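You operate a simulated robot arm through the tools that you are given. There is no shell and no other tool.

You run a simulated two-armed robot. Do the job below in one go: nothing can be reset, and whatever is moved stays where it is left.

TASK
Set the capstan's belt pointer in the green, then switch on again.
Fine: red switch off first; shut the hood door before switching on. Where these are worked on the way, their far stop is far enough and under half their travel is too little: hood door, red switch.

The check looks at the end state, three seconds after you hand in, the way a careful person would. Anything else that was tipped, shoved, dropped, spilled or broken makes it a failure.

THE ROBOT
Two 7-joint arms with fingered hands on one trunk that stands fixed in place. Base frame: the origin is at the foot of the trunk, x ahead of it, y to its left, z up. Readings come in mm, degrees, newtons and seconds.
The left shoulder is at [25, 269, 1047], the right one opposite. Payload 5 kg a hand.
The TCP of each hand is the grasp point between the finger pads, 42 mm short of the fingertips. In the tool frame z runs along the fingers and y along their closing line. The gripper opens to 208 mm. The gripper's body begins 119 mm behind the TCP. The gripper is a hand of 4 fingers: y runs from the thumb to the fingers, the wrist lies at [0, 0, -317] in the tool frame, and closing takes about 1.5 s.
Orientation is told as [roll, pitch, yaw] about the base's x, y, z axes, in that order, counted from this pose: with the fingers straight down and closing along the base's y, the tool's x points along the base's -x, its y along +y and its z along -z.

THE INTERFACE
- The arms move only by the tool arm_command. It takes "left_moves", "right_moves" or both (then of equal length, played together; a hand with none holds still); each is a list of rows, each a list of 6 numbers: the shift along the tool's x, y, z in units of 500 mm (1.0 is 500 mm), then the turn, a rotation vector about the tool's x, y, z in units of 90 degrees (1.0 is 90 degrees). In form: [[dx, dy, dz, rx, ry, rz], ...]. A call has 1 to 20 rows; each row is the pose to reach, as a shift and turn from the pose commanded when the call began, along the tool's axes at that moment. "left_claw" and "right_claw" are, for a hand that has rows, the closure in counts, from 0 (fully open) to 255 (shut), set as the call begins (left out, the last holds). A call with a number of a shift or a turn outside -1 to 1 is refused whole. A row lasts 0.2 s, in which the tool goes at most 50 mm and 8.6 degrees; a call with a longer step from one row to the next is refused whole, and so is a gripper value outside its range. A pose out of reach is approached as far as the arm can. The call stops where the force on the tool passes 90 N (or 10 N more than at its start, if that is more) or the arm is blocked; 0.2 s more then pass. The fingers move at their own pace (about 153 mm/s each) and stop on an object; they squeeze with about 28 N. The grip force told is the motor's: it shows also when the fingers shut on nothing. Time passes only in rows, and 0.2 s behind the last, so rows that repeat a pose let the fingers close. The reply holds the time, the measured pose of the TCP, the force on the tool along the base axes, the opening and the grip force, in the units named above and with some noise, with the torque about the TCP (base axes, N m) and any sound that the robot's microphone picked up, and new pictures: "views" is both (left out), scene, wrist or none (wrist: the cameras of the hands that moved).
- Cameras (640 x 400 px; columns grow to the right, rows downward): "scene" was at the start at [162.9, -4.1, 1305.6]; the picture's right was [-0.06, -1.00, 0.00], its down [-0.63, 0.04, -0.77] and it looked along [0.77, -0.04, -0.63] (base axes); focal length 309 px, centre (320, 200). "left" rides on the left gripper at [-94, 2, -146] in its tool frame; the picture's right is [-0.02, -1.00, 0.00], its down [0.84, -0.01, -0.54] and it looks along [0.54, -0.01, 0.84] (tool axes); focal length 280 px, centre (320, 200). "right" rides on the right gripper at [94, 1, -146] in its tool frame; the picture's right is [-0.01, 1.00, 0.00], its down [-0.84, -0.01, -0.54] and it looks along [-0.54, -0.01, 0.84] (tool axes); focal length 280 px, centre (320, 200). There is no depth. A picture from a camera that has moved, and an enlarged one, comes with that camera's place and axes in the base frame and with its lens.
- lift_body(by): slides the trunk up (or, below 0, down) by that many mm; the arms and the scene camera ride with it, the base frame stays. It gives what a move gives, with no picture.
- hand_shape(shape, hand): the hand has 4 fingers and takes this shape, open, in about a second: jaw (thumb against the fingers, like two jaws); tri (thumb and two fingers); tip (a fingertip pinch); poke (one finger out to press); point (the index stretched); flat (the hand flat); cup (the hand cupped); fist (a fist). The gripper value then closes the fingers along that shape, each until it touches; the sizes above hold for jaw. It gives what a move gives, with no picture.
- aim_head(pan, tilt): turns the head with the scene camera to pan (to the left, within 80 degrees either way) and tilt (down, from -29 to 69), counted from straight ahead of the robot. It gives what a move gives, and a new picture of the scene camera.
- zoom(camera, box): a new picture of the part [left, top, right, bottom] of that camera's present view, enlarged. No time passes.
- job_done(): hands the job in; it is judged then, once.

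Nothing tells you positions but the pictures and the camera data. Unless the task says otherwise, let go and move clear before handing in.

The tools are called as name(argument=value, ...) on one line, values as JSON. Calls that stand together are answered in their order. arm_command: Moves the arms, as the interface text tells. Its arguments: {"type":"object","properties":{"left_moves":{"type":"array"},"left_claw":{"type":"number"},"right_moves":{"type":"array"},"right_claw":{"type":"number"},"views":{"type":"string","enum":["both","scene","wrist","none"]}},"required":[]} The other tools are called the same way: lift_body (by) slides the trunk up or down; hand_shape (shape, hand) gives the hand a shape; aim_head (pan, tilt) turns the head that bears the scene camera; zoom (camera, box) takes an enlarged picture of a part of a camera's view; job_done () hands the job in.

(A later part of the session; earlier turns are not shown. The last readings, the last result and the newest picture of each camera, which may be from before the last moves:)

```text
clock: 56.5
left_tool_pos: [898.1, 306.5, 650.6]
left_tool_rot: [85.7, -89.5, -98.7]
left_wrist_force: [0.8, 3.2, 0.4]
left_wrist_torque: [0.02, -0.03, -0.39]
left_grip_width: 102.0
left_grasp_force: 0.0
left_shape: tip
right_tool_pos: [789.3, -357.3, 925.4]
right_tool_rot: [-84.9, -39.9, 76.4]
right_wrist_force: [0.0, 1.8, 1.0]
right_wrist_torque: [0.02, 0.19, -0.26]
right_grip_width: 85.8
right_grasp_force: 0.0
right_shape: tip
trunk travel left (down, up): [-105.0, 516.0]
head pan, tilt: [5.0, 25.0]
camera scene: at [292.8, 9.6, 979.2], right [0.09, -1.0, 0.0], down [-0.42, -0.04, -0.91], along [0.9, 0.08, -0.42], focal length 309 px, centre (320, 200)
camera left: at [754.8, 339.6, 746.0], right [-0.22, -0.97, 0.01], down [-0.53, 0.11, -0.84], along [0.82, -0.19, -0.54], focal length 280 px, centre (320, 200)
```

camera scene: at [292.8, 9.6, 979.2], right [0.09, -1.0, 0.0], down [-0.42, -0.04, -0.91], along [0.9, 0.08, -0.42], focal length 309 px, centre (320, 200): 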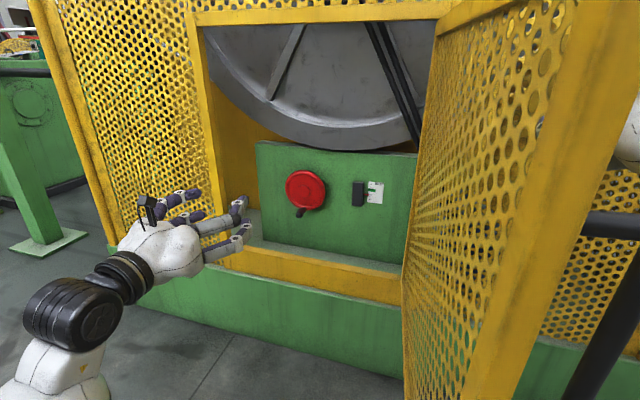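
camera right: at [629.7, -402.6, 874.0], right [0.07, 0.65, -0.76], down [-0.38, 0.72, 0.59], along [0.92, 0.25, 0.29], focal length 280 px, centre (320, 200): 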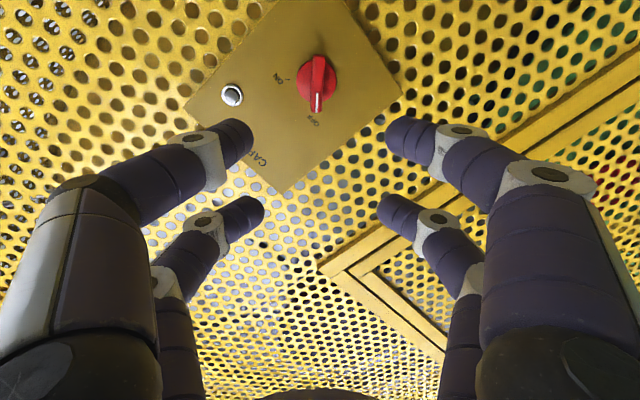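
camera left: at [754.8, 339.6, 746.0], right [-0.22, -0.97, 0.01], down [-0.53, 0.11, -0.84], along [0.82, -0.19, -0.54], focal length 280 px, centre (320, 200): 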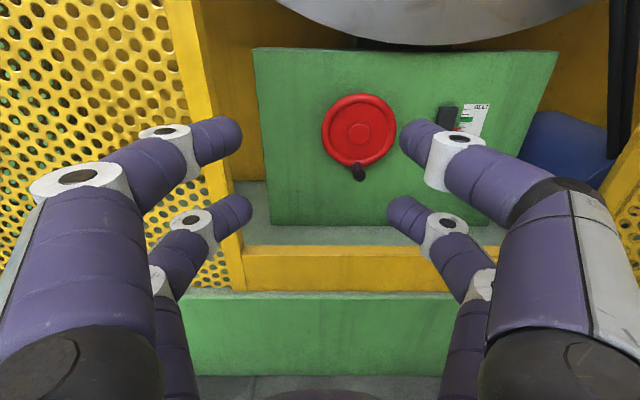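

Refined: hub at about [1256, 150, 562] and crank peg end at about [1198, 163, 502]. I'll move the left hand to a stand-off, lining up the lower finger pair with the peg.

arm_command(left_moves=[[0.04, -0.024, 0.075, 0, 0, 0], [0.08, -0.048, 0.15, 0, 0, 0], [0.12, -0.072, 0.225, 0, 0, 0], [0.16, -0.097, 0.3, 0, 0, 0], [0.2, -0.121, 0.375, 0, 0, 0], [0.24, -0.145, 0.449, 0, 0, 0], [0.24, -0.145, 0.449, 0, 0, 0]], left_claw=150)

zoom(camera="left", box=[220, 60, 420, 260])

```text
clock: 58.1
left_tool_pos: [1099.8, 181.1, 529.4]
left_tool_rot: [88.9, -89.6, -102.2]
left_wrist_force: [-0.3, -1.4, -0.8]
left_wrist_torque: [0.02, 0.01, 0.0]
left_grip_width: 85.7
left_grasp_force: 0.1
left_shape: tip
right_tool_pos: [789.8, -357.8, 924.6]
right_tool_rot: [-84.8, -39.8, 76.3]
right_wrist_force: [1.1, 0.5, 1.4]
right_wrist_torque: [-0.01, 0.0, 0.01]
right_grip_width: 85.7
right_grasp_force: 0.1
right_shape: tip
trunk travel left (down, up): [-105.0, 516.0]
head pan, tilt: [5.0, 25.0]
camera scene: at [293.0, 8.6, 979.1], right [0.09, -1.0, 0.0], down [-0.42, -0.04, -0.91], along [0.9, 0.08, -0.42], focal length 309 px, centre (320, 200)
camera left: at [957.5, 215.2, 625.3], right [-0.23, -0.97, 0.01], down [-0.53, 0.12, -0.84], along [0.82, -0.2, -0.54], focal length 280 px, centre (320, 200)
```

scene: 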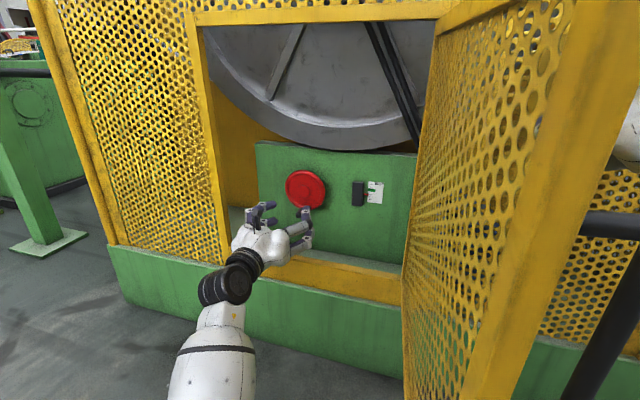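
left: 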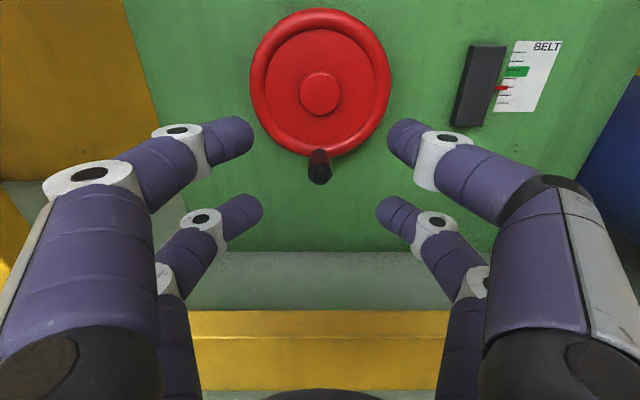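

```text
2.00 times, centred on (320, 160) of left
camera zoom: at [957.5, 215.2, 625.3], right [-0.23, -0.97, 0.01], down [-0.53, 0.12, -0.84], along [0.82, -0.2, -0.54], focal length 561 px, centre (320, 280)
```

zoom: 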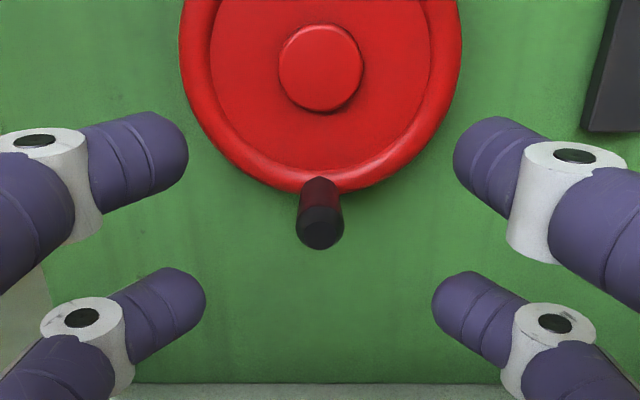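

The peg lies straight ahead of the lower finger pair. I'll advance 90 mm and pinch it.

arm_command(left_moves=[[0.004, 0.002, 0.06, 0, 0, 0], [0.008, 0.003, 0.12, 0, 0, 0], [0.008, 0.003, 0.18, 0, 0, 0], [0.008, 0.003, 0.18, 0, 0, 0]], left_claw=150, views="wrist")

arm_command(left_moves=[[0, 0, 0, 0, 0, 0], [0, 0, 0, 0, 0, 0], [0, 0, 0, 0, 0, 0], [0, 0, 0, 0, 0, 0], [0, 0, 0, 0, 0, 0], [0, 0, 0, 0, 0, 0]], left_claw=255)

zoom(camera="left", box=[220, 60, 420, 260])

```text
clock: 59.1
left_tool_pos: [1192.1, 162.3, 525.2]
left_tool_rot: [85.6, -89.6, -98.7]
left_wrist_force: [-0.5, 0.3, 0.1]
left_wrist_torque: [0.01, 0.01, 0.01]
left_grip_width: 86.0
left_grasp_force: 0.0
left_shape: tip
right_tool_pos: [789.9, -358.1, 923.6]
right_tool_rot: [-84.8, -39.8, 76.4]
right_wrist_force: [0.4, 0.8, -0.4]
right_wrist_torque: [-0.01, 0.0, -0.06]
right_grip_width: 85.5
right_grasp_force: 0.1
right_shape: tip
trunk travel left (down, up): [-105.0, 516.0]
head pan, tilt: [5.0, 25.0]
camera left: at [1049.2, 196.2, 621.7], right [-0.23, -0.97, 0.01], down [-0.53, 0.12, -0.84], along [0.82, -0.2, -0.54], focal length 280 px, centre (320, 200)
```

left: 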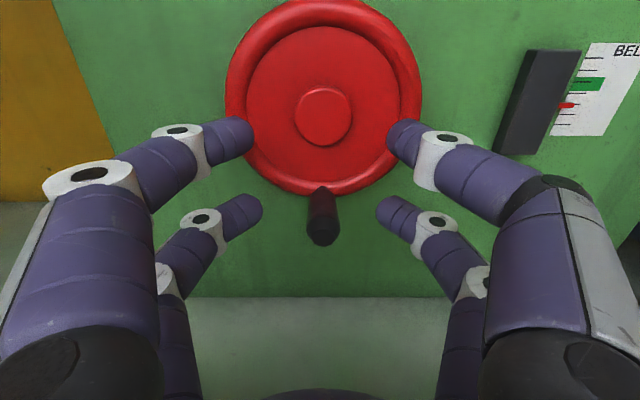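

```text
clock: 60.5
left_tool_pos: [1191.7, 163.7, 526.6]
left_tool_rot: [90.4, -89.7, -103.7]
left_wrist_force: [8.7, -2.7, 2.0]
left_wrist_torque: [-0.11, -0.32, 0.02]
left_grip_width: 0.0
left_grasp_force: 27.8
left_shape: tip
right_tool_pos: [789.8, -359.4, 923.3]
right_tool_rot: [-84.9, -39.7, 76.4]
right_wrist_force: [-0.2, 0.0, -0.3]
right_wrist_torque: [0.0, -0.03, 0.0]
right_grip_width: 85.5
right_grasp_force: 0.0
right_shape: tip
trunk travel left (down, up): [-105.0, 516.0]
head pan, tilt: [5.0, 25.0]
camera scene: at [293.0, 8.5, 979.1], right [0.09, -1.0, 0.0], down [-0.42, -0.04, -0.91], along [0.9, 0.08, -0.42], focal length 309 px, centre (320, 200)
camera left: at [1049.0, 195.9, 622.3], right [-0.23, -0.97, 0.01], down [-0.53, 0.12, -0.84], along [0.82, -0.2, -0.54], focal length 280 px, centre (320, 200)
```

scene: 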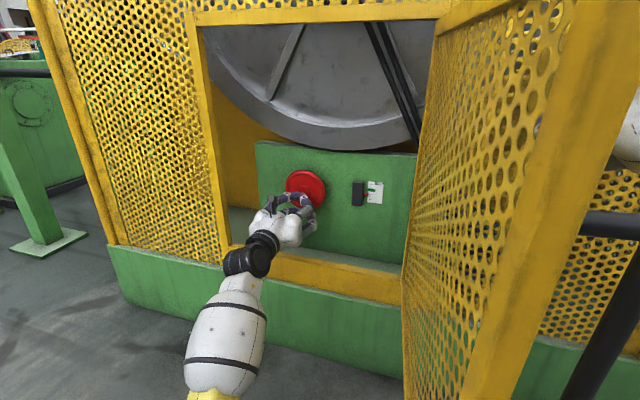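
left: 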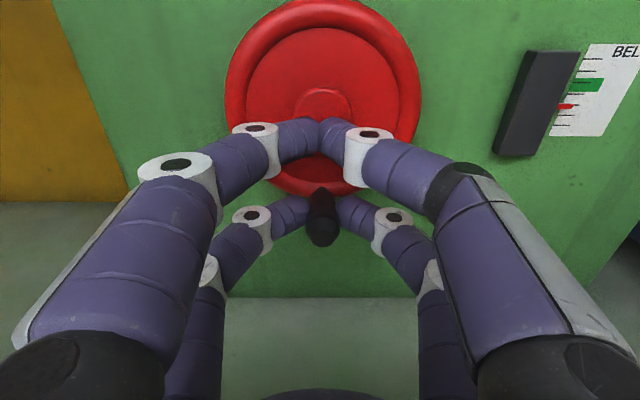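

```text
2.00 times, centred on (320, 160) of left
camera zoom: at [1049.0, 195.9, 622.3], right [-0.23, -0.97, 0.01], down [-0.53, 0.12, -0.84], along [0.82, -0.2, -0.54], focal length 561 px, centre (320, 280)
```

zoom: 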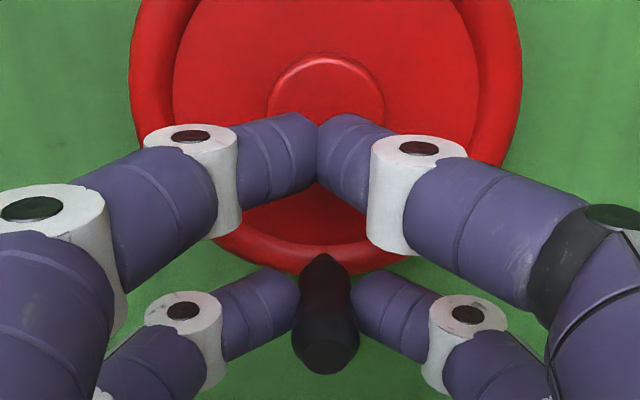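

The peg is gripped. I'll turn the wheel about 60° clockwise as a test and watch the pointer.

arm_command(left_moves=[[-0.001, 0.016, 0, 0, 0, 0], [-0.004, 0.031, 0, 0, 0, 0], [-0.009, 0.046, 0, 0, 0, 0], [-0.016, 0.06, 0, 0, 0, 0], [-0.025, 0.073, 0, 0, 0, 0], [-0.035, 0.085, 0, 0, 0, 0], [-0.047, 0.095, 0, 0, 0, 0], [-0.06, 0.104, 0, 0, 0, 0], [-0.06, 0.104, 0, 0, 0, 0]], left_claw=255)

zoom(camera="scene", box=[340, 170, 400, 215])

zoom(camera="left", box=[220, 60, 420, 260])

```text
clock: 62.5
left_tool_pos: [1203.3, 212.6, 556.8]
left_tool_rot: [97.2, -89.7, -110.4]
left_wrist_force: [8.0, -0.8, -2.0]
left_wrist_torque: [0.01, -0.21, 0.02]
left_grip_width: 0.3
left_grasp_force: 28.1
left_shape: tip
right_tool_pos: [790.4, -356.7, 925.4]
right_tool_rot: [-84.8, -39.8, 76.3]
right_wrist_force: [0.6, -0.4, 0.9]
right_wrist_torque: [-0.03, -0.02, 0.0]
right_grip_width: 85.7
right_grasp_force: 0.1
right_shape: tip
trunk travel left (down, up): [-105.0, 516.0]
head pan, tilt: [5.0, 25.0]
camera scene: at [293.2, 8.8, 979.1], right [0.09, -1.0, 0.0], down [-0.42, -0.04, -0.91], along [0.9, 0.08, -0.42], focal length 309 px, centre (320, 200)
camera left: at [1059.5, 245.6, 651.8], right [-0.23, -0.97, 0.01], down [-0.53, 0.12, -0.84], along [0.82, -0.19, -0.54], focal length 280 px, centre (320, 200)
```

scene: 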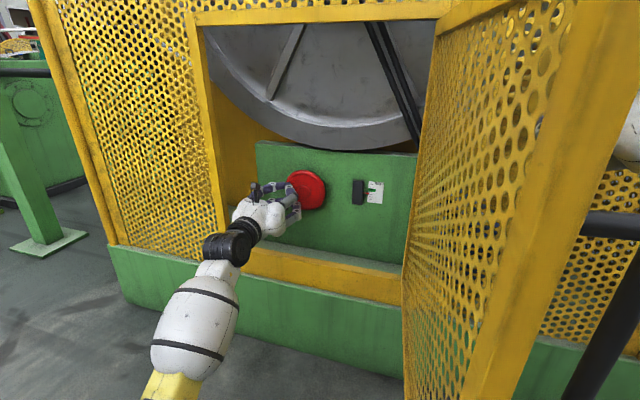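
left: 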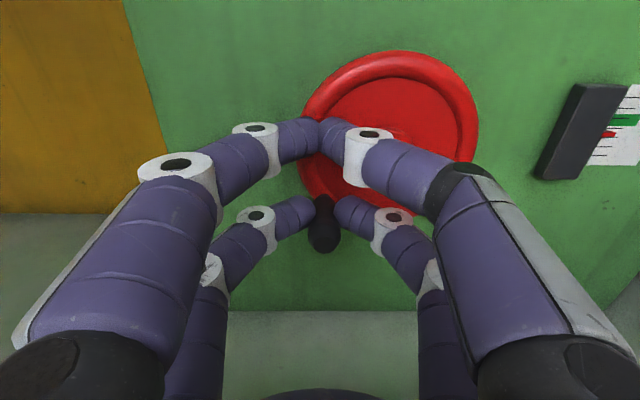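

```text
8.89 times, centred on (370, 192) of scene
camera zoom: at [293.2, 8.8, 979.1], right [0.09, -1.0, 0.0], down [-0.42, -0.04, -0.91], along [0.9, 0.08, -0.42], focal length 2751 px, centre (-124, 267)
```

zoom: 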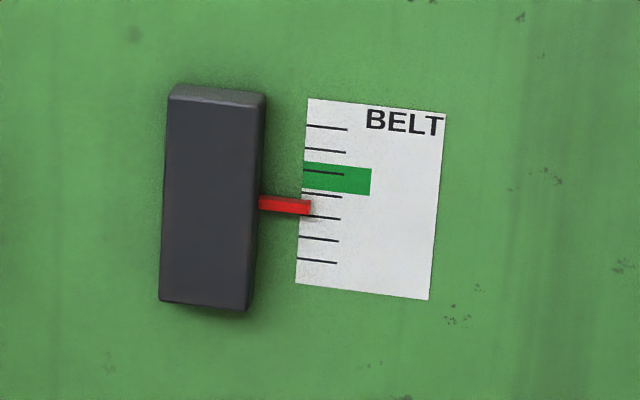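

```text
2.00 times, centred on (320, 160) of left
camera zoom: at [1059.5, 245.6, 651.8], right [-0.23, -0.97, 0.01], down [-0.53, 0.12, -0.84], along [0.82, -0.19, -0.54], focal length 561 px, centre (320, 280)
```

zoom: 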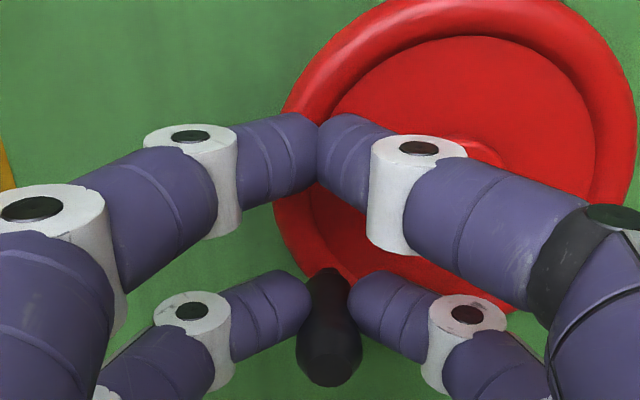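

Clockwise raises the pointer, by about 13 zoomed px per 60° with roughly 29 px still to go. I'll continue to about 150° total and check.

arm_command(left_moves=[[-0.014, 0.007, 0, 0, 0, 0], [-0.029, 0.012, 0, 0, 0, 0], [-0.044, 0.015, 0, 0, 0, 0], [-0.06, 0.016, 0, 0, 0, 0], [-0.076, 0.015, 0, 0, 0, 0], [-0.091, 0.012, 0, 0, 0, 0], [-0.106, 0.007, 0, 0, 0, 0], [-0.12, 0, 0, 0, 0, 0], [-0.133, -0.009, 0, 0, 0, 0], [-0.145, -0.019, 0, 0, 0, 0], [-0.155, -0.031, 0, 0, 0, 0], [-0.164, -0.044, 0, 0, 0, 0], [-0.164, -0.044, 0, 0, 0, 0]], left_claw=255)

zoom(camera="scene", box=[340, 170, 400, 215])

zoom(camera="left", box=[220, 60, 420, 260])

```text
clock: 65.5
left_tool_pos: [1200.0, 218.6, 611.5]
left_tool_rot: [63.0, -88.7, -75.8]
left_wrist_force: [0.3, 1.1, 0.4]
left_wrist_torque: [-0.04, -0.05, -0.06]
left_grip_width: 0.0
left_grasp_force: 28.1
left_shape: tip
left hand out of reach, approached as far as the arm can: row 11, 12, 13
right_tool_pos: [790.9, -356.5, 923.6]
right_tool_rot: [-84.7, -39.7, 76.4]
right_wrist_force: [1.1, -0.4, -1.1]
right_wrist_torque: [-0.01, -0.08, -0.02]
right_grip_width: 85.6
right_grasp_force: 0.0
right_shape: tip
trunk travel left (down, up): [-105.0, 516.0]
head pan, tilt: [5.0, 25.0]
stopped in row 13 (left hand): the arm was blocked; the commanded pose is now the measured one
camera scene: at [293.2, 8.7, 978.9], right [0.09, -1.0, 0.0], down [-0.42, -0.04, -0.91], along [0.9, 0.08, -0.42], focal length 309 px, centre (320, 200)
camera left: at [1058.2, 250.3, 708.4], right [-0.22, -0.98, -0.01], down [-0.53, 0.12, -0.84], along [0.82, -0.18, -0.55], focal length 280 px, centre (320, 200)
```

scene: 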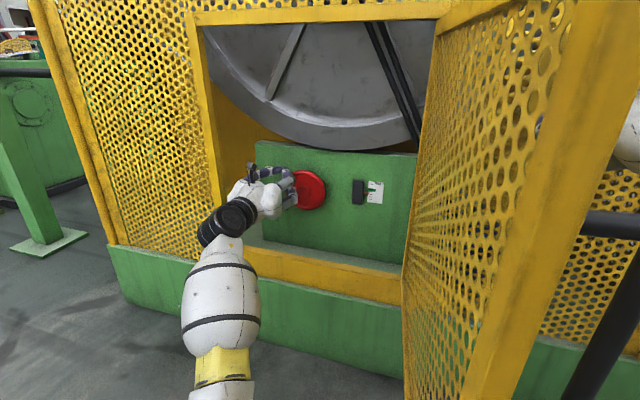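
left: 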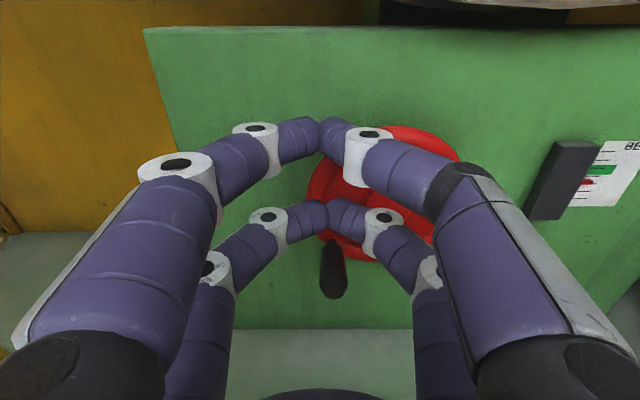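

```text
8.89 times, centred on (370, 192) of scene
camera zoom: at [293.2, 8.7, 978.9], right [0.09, -1.0, 0.0], down [-0.42, -0.04, -0.91], along [0.9, 0.08, -0.42], focal length 2751 px, centre (-124, 267)
```

zoom: 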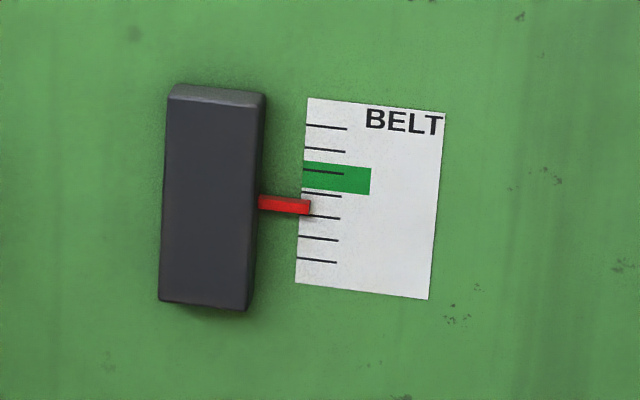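

```text
2.00 times, centred on (320, 160) of left
camera zoom: at [1058.2, 250.3, 708.4], right [-0.22, -0.98, -0.01], down [-0.53, 0.12, -0.84], along [0.82, -0.18, -0.55], focal length 561 px, centre (320, 280)
```

zoom: 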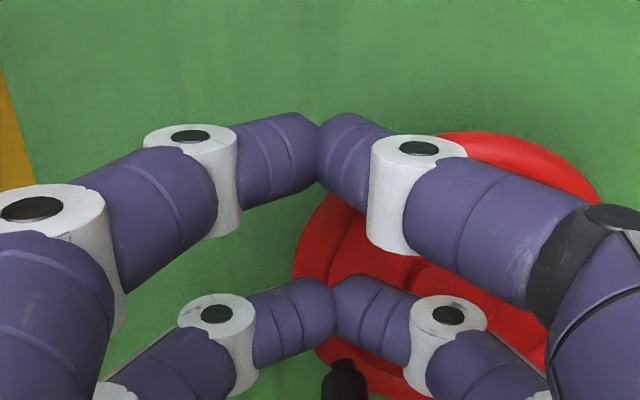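

The peg slipped out when the motion turned upward, since the pinch holds upward force only by friction, and the wheel stayed at about 60°. I'll back off and roll the hand 90° so that the fingers close vertically on the peg for the upward stretch.

arm_command(left_moves=[[0, 0, 0, 0, 0, 0], [0, 0, 0, 0, 0, 0], [0, 0, 0, 0, 0, 0], [0, 0, 0, 0, 0, 0], [0, 0, -0.08, 0, 0, 0], [0, 0, -0.16, 0, 0, 0], [0, 0, -0.24, 0, 0, 0], [0, 0, -0.24, 0, 0, 0]], left_claw=150, views="none")

arm_command(left_moves=[[0, 0, 0, 0, 0, 0.09], [0, 0, 0, 0, 0, 0.18], [0, 0, 0, 0, 0, 0.27], [0, 0, 0, 0, 0, 0.36], [0, 0, 0, 0, 0, 0.45], [0, 0, 0, 0, 0, 0.54], [0, 0, 0, 0, 0, 0.63], [0, 0, 0, 0, 0, 0.72], [0, 0, 0, 0, 0, 0.81], [0, 0, 0, 0, 0, 0.9], [0, 0, 0, 0, 0, 0.9]], left_claw=150)

```text
clock: 67.5
left_tool_pos: [1086.9, 267.3, 634.3]
left_tool_rot: [104.8, -87.5, -116.4]
left_wrist_force: [-0.2, 0.9, 0.0]
left_wrist_torque: [0.03, 0.02, -0.04]
left_grip_width: 85.7
left_grasp_force: 0.0
left_shape: tip
right_tool_pos: [788.7, -357.2, 924.5]
right_tool_rot: [-84.9, -39.8, 76.4]
right_wrist_force: [-0.4, 0.4, 0.2]
right_wrist_torque: [0.01, 0.03, -0.04]
right_grip_width: 85.6
right_grasp_force: 0.0
right_shape: tip
trunk travel left (down, up): [-105.0, 516.0]
head pan, tilt: [5.0, 25.0]
stopped in row 8 (left hand): the arm was blocked; the commanded pose is now the measured one
```

```text
clock: 69.9
left_tool_pos: [1073.0, 272.0, 554.6]
left_tool_rot: [90.1, -16.8, -102.3]
left_wrist_force: [0.0, 1.1, -0.3]
left_wrist_torque: [-0.01, -0.07, -0.09]
left_grip_width: 85.7
left_grasp_force: 0.0
left_shape: tip
left hand out of reach, approached as far as the arm can: row 7, 8, 9, 10, 11
right_tool_pos: [790.8, -358.1, 925.4]
right_tool_rot: [-84.8, -39.9, 76.2]
right_wrist_force: [0.5, 0.6, -0.8]
right_wrist_torque: [-0.01, -0.06, -0.06]
right_grip_width: 85.7
right_grasp_force: 0.0
right_shape: tip
trunk travel left (down, up): [-105.0, 516.0]
head pan, tilt: [5.0, 25.0]
camera scene: at [293.1, 8.7, 979.1], right [0.09, -1.0, 0.0], down [-0.42, -0.04, -0.91], along [0.9, 0.08, -0.42], focal length 309 px, centre (320, 200)
camera left: at [911.6, 215.1, 585.4], right [-0.06, -0.3, -0.95], down [-0.36, 0.9, -0.26], along [0.93, 0.32, -0.16], focal length 280 px, centre (320, 200)
```

scene: 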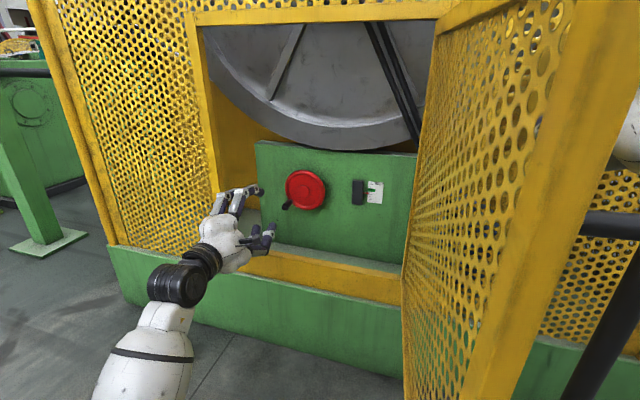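
left: 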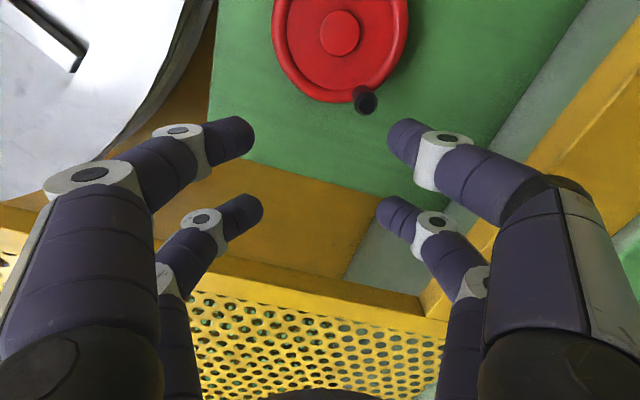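

The peg is now at about [1207, 200, 523], with the hand rolled about 72° and the fingers closing nearly vertically. I'll line up the near pair with the peg and move in.

arm_command(left_moves=[[-0.003, -0.043, 0.03, 0, 0, 0], [-0.006, -0.087, 0.06, 0, 0, 0], [-0.006, -0.087, 0.12, 0, 0, 0], [-0.006, -0.087, 0.12, 0, 0, 0]], left_claw=150)

```text
clock: 70.9
left_tool_pos: [1131.2, 243.5, 512.8]
left_tool_rot: [90.0, -17.0, -102.7]
left_wrist_force: [0.2, -0.6, -0.1]
left_wrist_torque: [0.01, -0.01, 0.01]
left_grip_width: 85.7
left_grasp_force: 0.0
left_shape: tip
right_tool_pos: [789.5, -358.9, 924.1]
right_tool_rot: [-84.8, -39.8, 76.5]
right_wrist_force: [-0.1, -0.4, 0.5]
right_wrist_torque: [0.02, 0.0, 0.03]
right_grip_width: 85.6
right_grasp_force: 0.1
right_shape: tip
trunk travel left (down, up): [-105.0, 516.0]
head pan, tilt: [5.0, 25.0]
camera scene: at [293.1, 8.7, 979.0], right [0.09, -1.0, 0.0], down [-0.42, -0.04, -0.91], along [0.9, 0.08, -0.42], focal length 309 px, centre (320, 200)
camera left: at [968.7, 188.4, 543.3], right [-0.07, -0.3, -0.95], down [-0.35, 0.9, -0.26], along [0.94, 0.31, -0.16], focal length 280 px, centre (320, 200)
```

scene: 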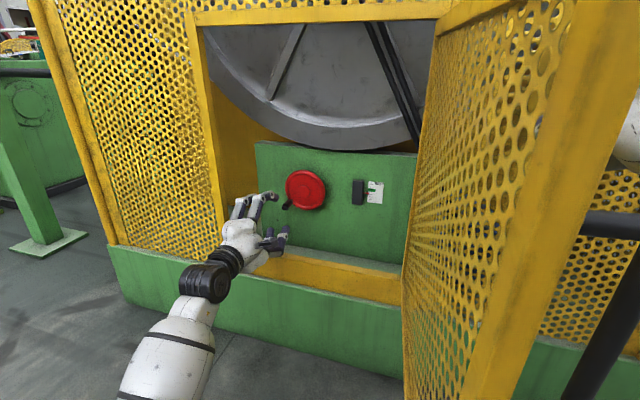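
left: 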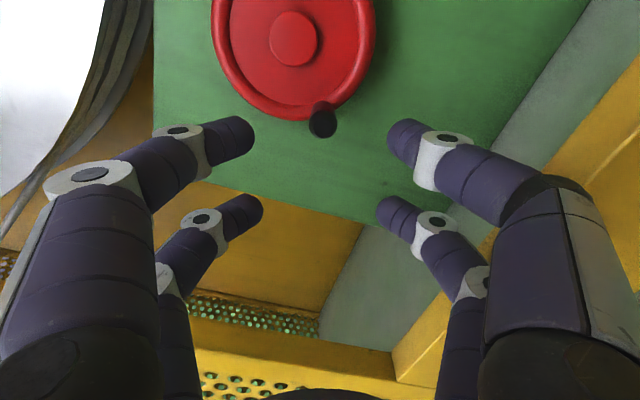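

The peg is centred vertically between the near pair. I'll go forward 64 mm and close.

arm_command(left_moves=[[0.012, 0, 0.064, 0, 0, 0], [0.012, 0, 0.128, 0, 0, 0], [0.012, 0, 0.128, 0, 0, 0]], left_claw=150, views="none")

arm_command(left_moves=[[0, 0, 0, 0, 0, 0], [0, 0, 0, 0, 0, 0], [0, 0, 0, 0, 0, 0], [0, 0, 0, 0, 0, 0], [0, 0, 0, 0, 0, 0], [0, 0, 0, 0, 0, 0]], left_claw=255)

zoom(camera="left", box=[220, 60, 420, 260])

zoom(camera="scene", box=[340, 170, 400, 215])

```text
clock: 71.7
left_tool_pos: [1198.7, 234.9, 512.7]
left_tool_rot: [90.0, -16.9, -102.3]
left_wrist_force: [0.8, -0.1, -0.3]
left_wrist_torque: [0.01, -0.06, 0.01]
left_grip_width: 85.8
left_grasp_force: 0.1
left_shape: tip
right_tool_pos: [789.8, -357.8, 924.3]
right_tool_rot: [-84.9, -39.9, 76.4]
right_wrist_force: [0.2, -0.8, -0.4]
right_wrist_torque: [-0.02, 0.02, 0.05]
right_grip_width: 85.6
right_grasp_force: 0.0
right_shape: tip
trunk travel left (down, up): [-105.0, 516.0]
head pan, tilt: [5.0, 25.0]
```

```text
clock: 73.1
left_tool_pos: [1196.1, 235.5, 513.4]
left_tool_rot: [90.2, -16.8, -102.3]
left_wrist_force: [6.8, -3.2, -0.6]
left_wrist_torque: [0.07, 0.06, 0.21]
left_grip_width: 10.4
left_grasp_force: 27.9
left_shape: tip
right_tool_pos: [789.3, -358.7, 925.9]
right_tool_rot: [-84.7, -39.8, 76.3]
right_wrist_force: [-0.9, -0.6, 0.5]
right_wrist_torque: [-0.02, 0.02, -0.01]
right_grip_width: 85.6
right_grasp_force: 0.1
right_shape: tip
trunk travel left (down, up): [-105.0, 516.0]
head pan, tilt: [5.0, 25.0]
camera scene: at [293.1, 8.6, 979.0], right [0.09, -1.0, 0.0], down [-0.42, -0.04, -0.91], along [0.9, 0.08, -0.42], focal length 309 px, centre (320, 200)
camera left: at [1034.9, 178.6, 544.3], right [-0.06, -0.3, -0.95], down [-0.35, 0.9, -0.26], along [0.93, 0.32, -0.16], focal length 280 px, centre (320, 200)
```

scene: 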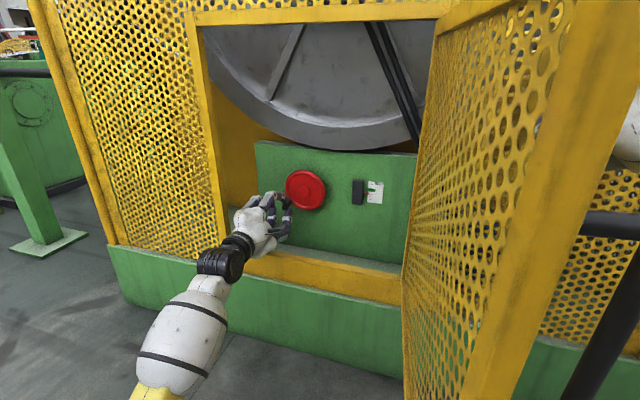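
left: 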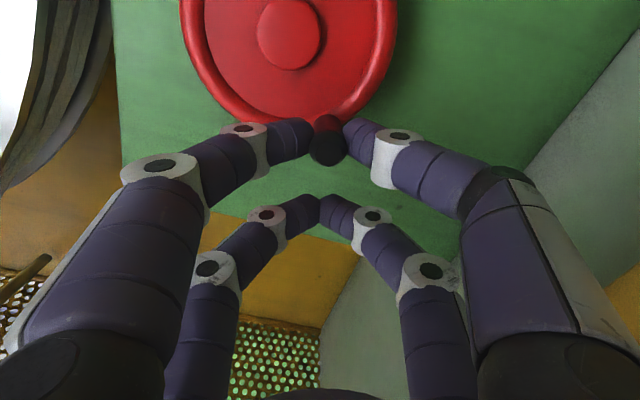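

```text
2.00 times, centred on (320, 160) of left
camera zoom: at [1034.9, 178.6, 544.3], right [-0.06, -0.3, -0.95], down [-0.35, 0.9, -0.26], along [0.93, 0.32, -0.16], focal length 561 px, centre (320, 280)
```

zoom: 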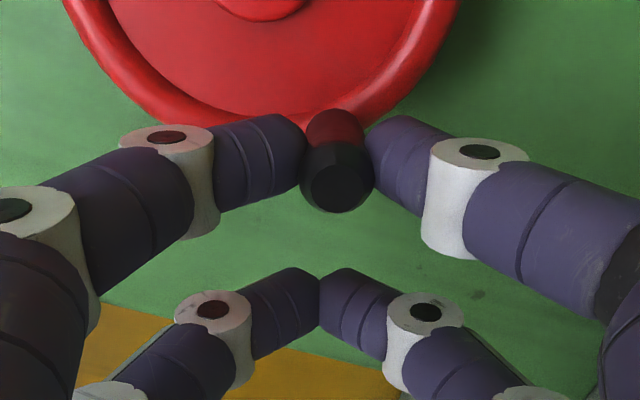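

```text
8.89 times, centred on (370, 192) of scene
camera zoom: at [293.1, 8.6, 979.0], right [0.09, -1.0, 0.0], down [-0.42, -0.04, -0.91], along [0.9, 0.08, -0.42], focal length 2751 px, centre (-124, 267)
```

zoom: 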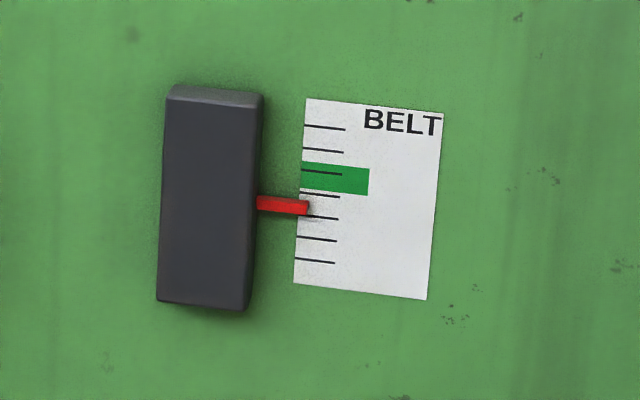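

The peg is firmly held vertically this time. I'll turn the wheel about 60° more clockwise along its arc.

arm_command(left_moves=[[0.0056, 0.02, 0, 0, 0, 0], [0.008, 0.041, 0, 0, 0, 0], [0.0066, 0.062, 0, 0, 0, 0], [0.002, 0.082, 0, 0, 0, 0], [-0.0066, 0.101, 0, 0, 0, 0], [-0.018, 0.119, 0, 0, 0, 0], [-0.018, 0.119, 0, 0, 0, 0]], left_claw=255)

zoom(camera="left", box=[220, 60, 420, 260])

zoom(camera="scene", box=[340, 170, 400, 215])

```text
clock: 74.7
left_tool_pos: [1195.4, 243.9, 573.8]
left_tool_rot: [90.2, -17.0, -102.3]
left_wrist_force: [8.6, -12.4, -2.2]
left_wrist_torque: [0.23, 0.11, 0.01]
left_grip_width: 8.8
left_grasp_force: 27.8
left_shape: tip
right_tool_pos: [789.8, -358.9, 923.5]
right_tool_rot: [-84.9, -39.9, 76.3]
right_wrist_force: [-0.4, 1.5, 0.1]
right_wrist_torque: [0.0, 0.01, 0.0]
right_grip_width: 85.6
right_grasp_force: 0.0
right_shape: tip
trunk travel left (down, up): [-105.0, 516.0]
head pan, tilt: [5.0, 25.0]
camera scene: at [293.2, 8.2, 979.2], right [0.09, -1.0, 0.0], down [-0.42, -0.04, -0.91], along [0.9, 0.08, -0.42], focal length 309 px, centre (320, 200)
camera left: at [1033.3, 187.1, 604.1], right [-0.06, -0.3, -0.95], down [-0.35, 0.9, -0.26], along [0.93, 0.32, -0.16], focal length 280 px, centre (320, 200)
```

scene: 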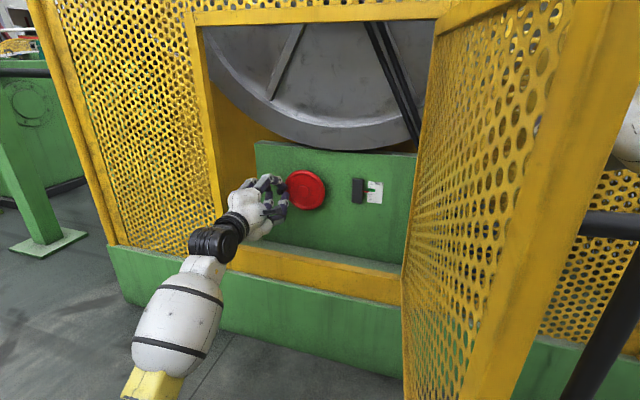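
left: 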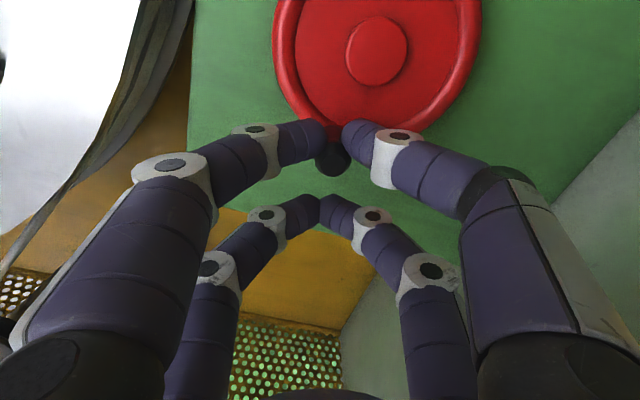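

```text
2.00 times, centred on (320, 160) of left
camera zoom: at [1033.3, 187.1, 604.1], right [-0.06, -0.3, -0.95], down [-0.35, 0.9, -0.26], along [0.93, 0.32, -0.16], focal length 561 px, centre (320, 280)
```

zoom: 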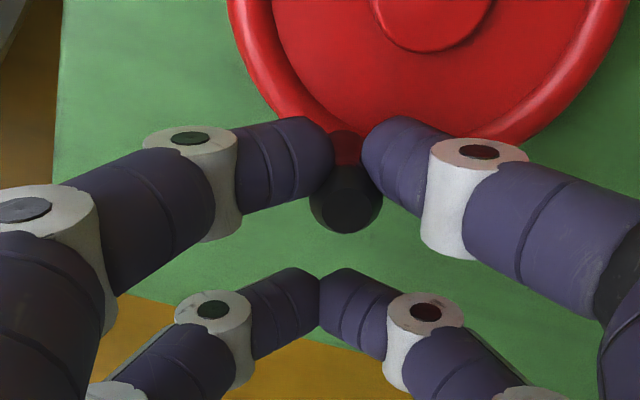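

```text
8.89 times, centred on (370, 192) of scene
camera zoom: at [293.2, 8.2, 979.2], right [0.09, -1.0, 0.0], down [-0.42, -0.04, -0.91], along [0.9, 0.08, -0.42], focal length 2751 px, centre (-124, 267)
```

zoom: 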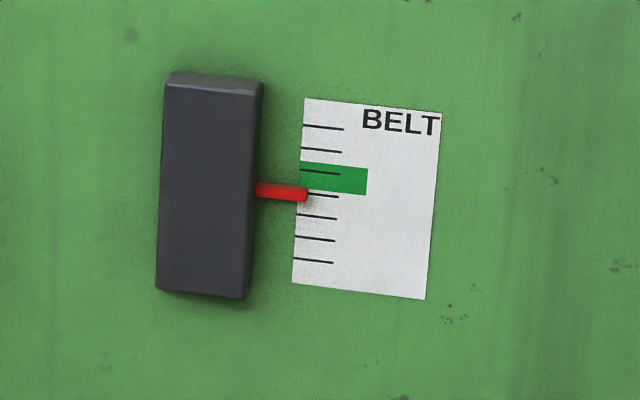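

The pointer rose to just below the green band's lower edge. I'll turn another 20° with this grip.

arm_command(left_moves=[[-0.005, 0.009, 0, 0, 0, 0], [-0.012, 0.018, 0, 0, 0, 0], [-0.019, 0.026, 0, 0, 0, 0], [-0.027, 0.033, 0, 0, 0, 0], [-0.027, 0.033, 0, 0, 0, 0]], left_claw=255)

zoom(camera="left", box=[220, 60, 420, 260])

zoom(camera="scene", box=[340, 170, 400, 215])

```text
clock: 75.9
left_tool_pos: [1195.0, 239.4, 588.6]
left_tool_rot: [90.1, -16.9, -102.7]
left_wrist_force: [2.5, -6.1, 2.0]
left_wrist_torque: [-0.17, -0.06, -0.03]
left_grip_width: 6.8
left_grasp_force: 28.0
left_shape: tip
left hand out of reach, approached as far as the arm can: row 4, 5
right_tool_pos: [790.1, -358.2, 924.9]
right_tool_rot: [-84.8, -39.8, 76.4]
right_wrist_force: [-0.8, -0.5, 0.7]
right_wrist_torque: [0.01, -0.02, 0.01]
right_grip_width: 85.4
right_grasp_force: 0.1
right_shape: tip
trunk travel left (down, up): [-105.0, 516.0]
head pan, tilt: [5.0, 25.0]
camera scene: at [292.8, 8.6, 979.2], right [0.09, -1.0, 0.0], down [-0.42, -0.04, -0.91], along [0.9, 0.08, -0.42], focal length 309 px, centre (320, 200)
camera left: at [1032.4, 183.8, 618.6], right [-0.06, -0.3, -0.95], down [-0.35, 0.9, -0.26], along [0.93, 0.32, -0.16], focal length 280 px, centre (320, 200)
```

scene: 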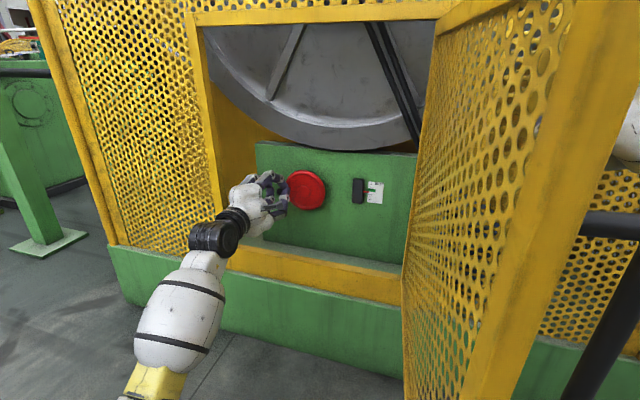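
left: 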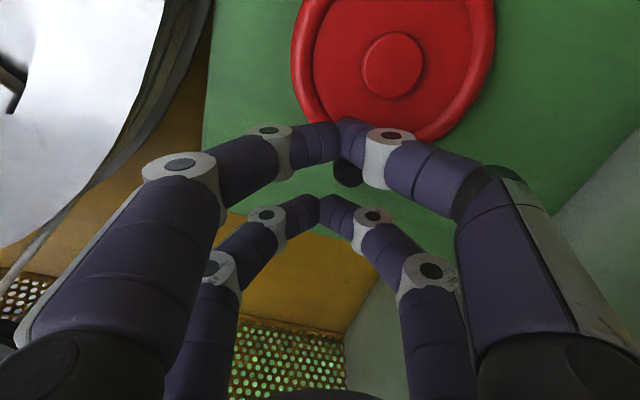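

```text
2.00 times, centred on (320, 160) of left
camera zoom: at [1032.4, 183.8, 618.6], right [-0.06, -0.3, -0.95], down [-0.35, 0.9, -0.26], along [0.93, 0.32, -0.16], focal length 561 px, centre (320, 280)
```

zoom: 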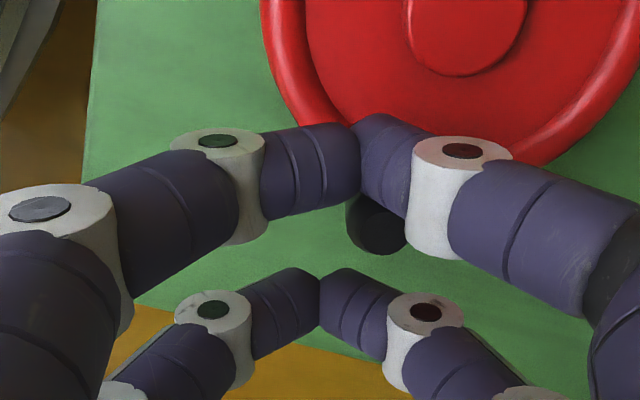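

```text
8.89 times, centred on (370, 192) of scene
camera zoom: at [292.8, 8.6, 979.2], right [0.09, -1.0, 0.0], down [-0.42, -0.04, -0.91], along [0.9, 0.08, -0.42], focal length 2751 px, centre (-124, 267)
```

zoom: 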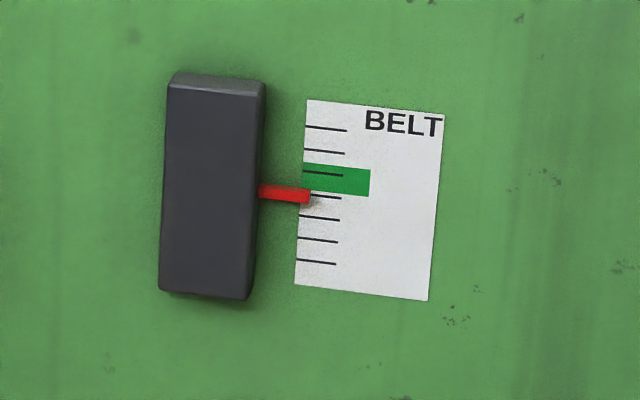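

The peg slipped between the pairs, so the wheel is still at about 100° with the pointer at the lower edge of the green. I'll back off and re-roll the hand to about -45° for the rest of the arc.

arm_command(left_moves=[[0, 0, 0, 0, 0, 0], [0, 0, 0, 0, 0, 0], [0, 0, 0, 0, 0, 0], [0, 0, 0, 0, 0, 0], [0, 0, -0.08, 0, 0, 0], [0, 0, -0.16, 0, 0, 0], [0, 0, -0.24, 0, 0, 0], [0, 0, -0.24, 0, 0, 0]], left_claw=150, views="none")

arm_command(left_moves=[[0, 0, 0, 0, 0, -0.09], [0, 0, 0, 0, 0, -0.18], [0, 0, 0, 0, 0, -0.27], [0, 0, 0, 0, 0, -0.36], [0, 0, 0, 0, 0, -0.45], [0, 0, 0, 0, 0, -0.54], [0, 0, 0, 0, 0, -0.63], [0, 0, 0, 0, 0, -0.72], [0, 0, 0, 0, 0, -0.81], [0, 0, 0, 0, 0, -0.9], [0, 0, 0, 0, 0, -0.98], [0, 0, 0, 0, 0, -0.98]], left_claw=150)

```text
clock: 77.7
left_tool_pos: [1078.0, 267.0, 579.3]
left_tool_rot: [90.1, -16.8, -102.9]
left_wrist_force: [0.2, -0.2, -0.2]
left_wrist_torque: [-0.03, 0.04, -0.07]
left_grip_width: 85.2
left_grasp_force: 0.1
left_shape: tip
left hand out of reach, approached as far as the arm can: row 5, 6, 7, 8
right_tool_pos: [789.8, -358.5, 924.7]
right_tool_rot: [-84.9, -39.7, 76.4]
right_wrist_force: [0.1, -0.9, 0.3]
right_wrist_torque: [-0.01, 0.01, -0.01]
right_grip_width: 85.8
right_grasp_force: 0.1
right_shape: tip
trunk travel left (down, up): [-105.0, 516.0]
head pan, tilt: [5.0, 25.0]
```

```text
clock: 80.3
left_tool_pos: [1077.8, 268.3, 579.6]
left_tool_rot: [-90.3, -74.8, 77.9]
left_wrist_force: [-0.5, 0.1, 0.3]
left_wrist_torque: [-0.03, -0.02, 0.04]
left_grip_width: 85.6
left_grasp_force: 0.1
left_shape: tip
right_tool_pos: [789.7, -357.9, 926.0]
right_tool_rot: [-84.8, -39.7, 76.4]
right_wrist_force: [0.4, 1.2, 0.3]
right_wrist_torque: [0.0, -0.02, 0.0]
right_grip_width: 85.5
right_grasp_force: 0.0
right_shape: tip
trunk travel left (down, up): [-105.0, 516.0]
head pan, tilt: [5.0, 25.0]
camera scene: at [293.0, 8.6, 979.1], right [0.09, -1.0, 0.0], down [-0.42, -0.04, -0.91], along [0.9, 0.08, -0.42], focal length 309 px, centre (320, 200)
camera left: at [940.7, 323.2, 671.8], right [-0.2, -0.94, 0.28], down [-0.57, -0.11, -0.81], along [0.79, -0.32, -0.52], focal length 280 px, centre (320, 200)
```

scene: 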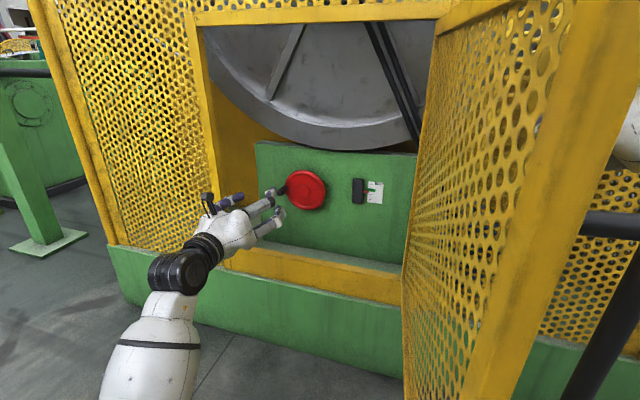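
left: 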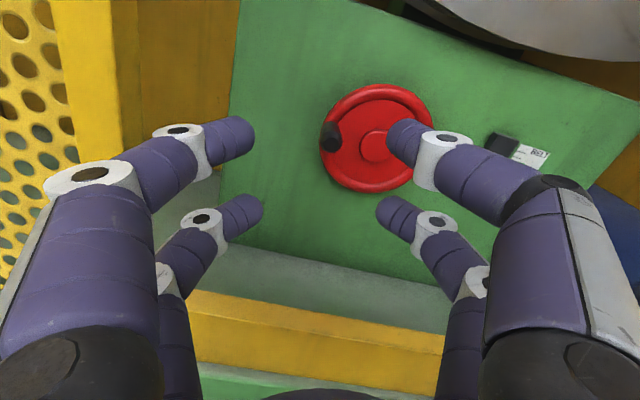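

The roll is at -16° now and the peg is visible at about 9 o'clock. I'll roll another 31°.

arm_command(left_moves=[[0, 0, 0, 0, 0, -0.09], [0, 0, 0, 0, 0, -0.18], [0, 0, 0, 0, 0, -0.27], [0, 0, 0, 0, 0, -0.35], [0, 0, 0, 0, 0, -0.35]], left_claw=150)

zoom(camera="scene", box=[250, 150, 350, 225])

```text
clock: 81.5
left_tool_pos: [1079.8, 268.2, 580.8]
left_tool_rot: [-90.1, -43.2, 77.8]
left_wrist_force: [0.1, -0.3, 0.6]
left_wrist_torque: [0.03, 0.0, 0.01]
left_grip_width: 85.4
left_grasp_force: 0.0
left_shape: tip
right_tool_pos: [790.5, -358.3, 925.0]
right_tool_rot: [-84.9, -39.8, 76.4]
right_wrist_force: [-0.6, 0.7, -1.0]
right_wrist_torque: [0.0, -0.02, 0.02]
right_grip_width: 85.9
right_grasp_force: 0.0
right_shape: tip
trunk travel left (down, up): [-105.0, 516.0]
head pan, tilt: [5.0, 25.0]
camera scene: at [293.0, 8.6, 979.1], right [0.09, -1.0, 0.0], down [-0.42, -0.04, -0.91], along [0.9, 0.08, -0.42], focal length 309 px, centre (320, 200)
camera left: at [950.1, 365.2, 645.4], right [-0.14, -0.66, 0.74], down [-0.66, -0.49, -0.57], along [0.74, -0.57, -0.36], focal length 280 px, centre (320, 200)
```

scene: 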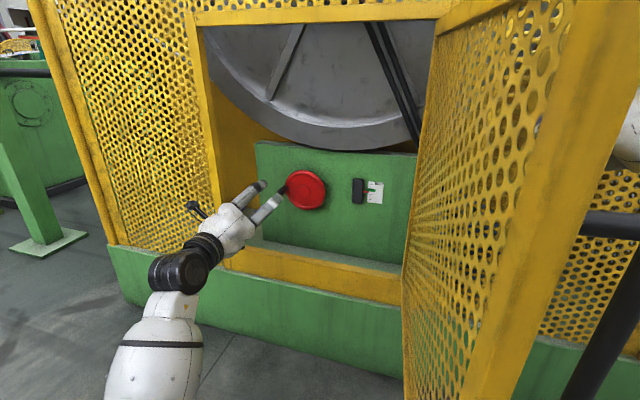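
left: 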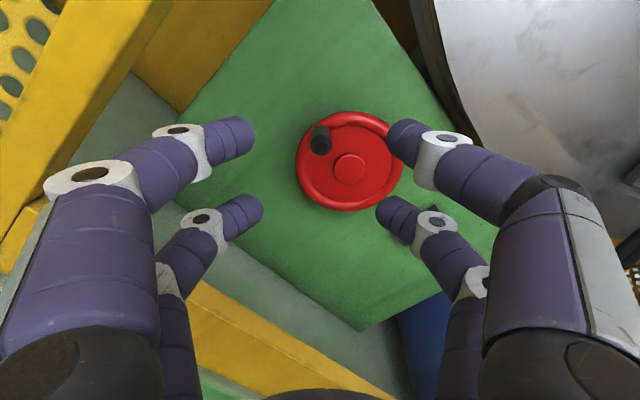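

```text
5.33 times, centred on (300, 188) of scene
camera zoom: at [293.0, 8.6, 979.1], right [0.09, -1.0, 0.0], down [-0.42, -0.04, -0.91], along [0.9, 0.08, -0.42], focal length 1650 px, centre (427, 267)
```

zoom: 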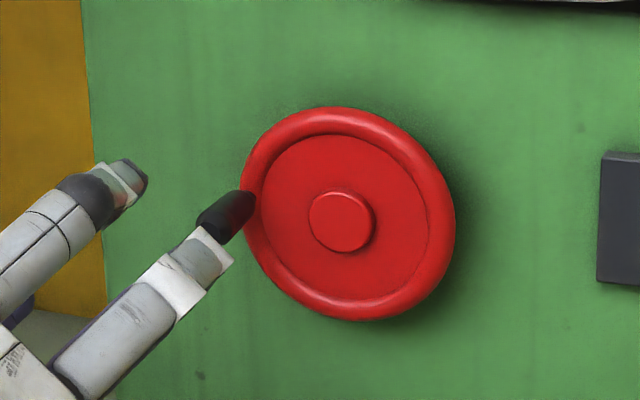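

The roll reached about -47°, with the peg at about [1214, 230, 572]. I'll line the near finger pair up with it.

arm_command(left_moves=[[0.041, 0.001, 0.05, 0, 0, 0], [0.082, 0.002, 0.1, 0, 0, 0], [0.082, 0.002, 0.12, 0, 0, 0], [0.082, 0.002, 0.12, 0, 0, 0]], left_claw=150, views="wrist")

```text
clock: 82.5
left_tool_pos: [1127.7, 224.3, 552.9]
left_tool_rot: [-90.1, -43.5, 77.8]
left_wrist_force: [-0.8, 0.6, -0.1]
left_wrist_torque: [-0.01, 0.01, 0.03]
left_grip_width: 85.3
left_grasp_force: 0.0
left_shape: tip
right_tool_pos: [789.1, -358.9, 924.9]
right_tool_rot: [-84.8, -39.8, 76.4]
right_wrist_force: [0.0, 0.2, 0.0]
right_wrist_torque: [-0.01, 0.0, 0.0]
right_grip_width: 85.6
right_grasp_force: 0.1
right_shape: tip
trunk travel left (down, up): [-105.0, 516.0]
head pan, tilt: [5.0, 25.0]
camera left: at [999.4, 322.9, 618.0], right [-0.14, -0.66, 0.74], down [-0.66, -0.49, -0.57], along [0.74, -0.57, -0.36], focal length 280 px, centre (320, 200)
```

left: 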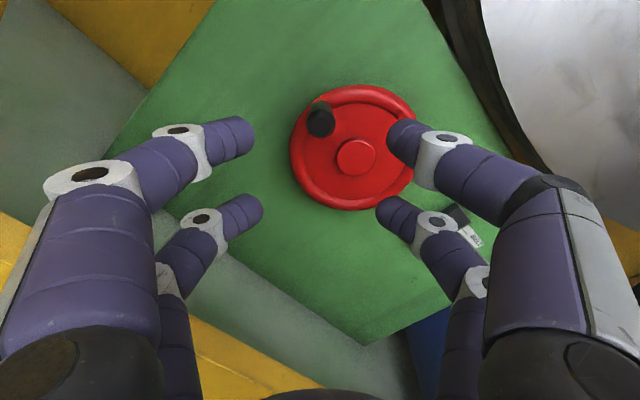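

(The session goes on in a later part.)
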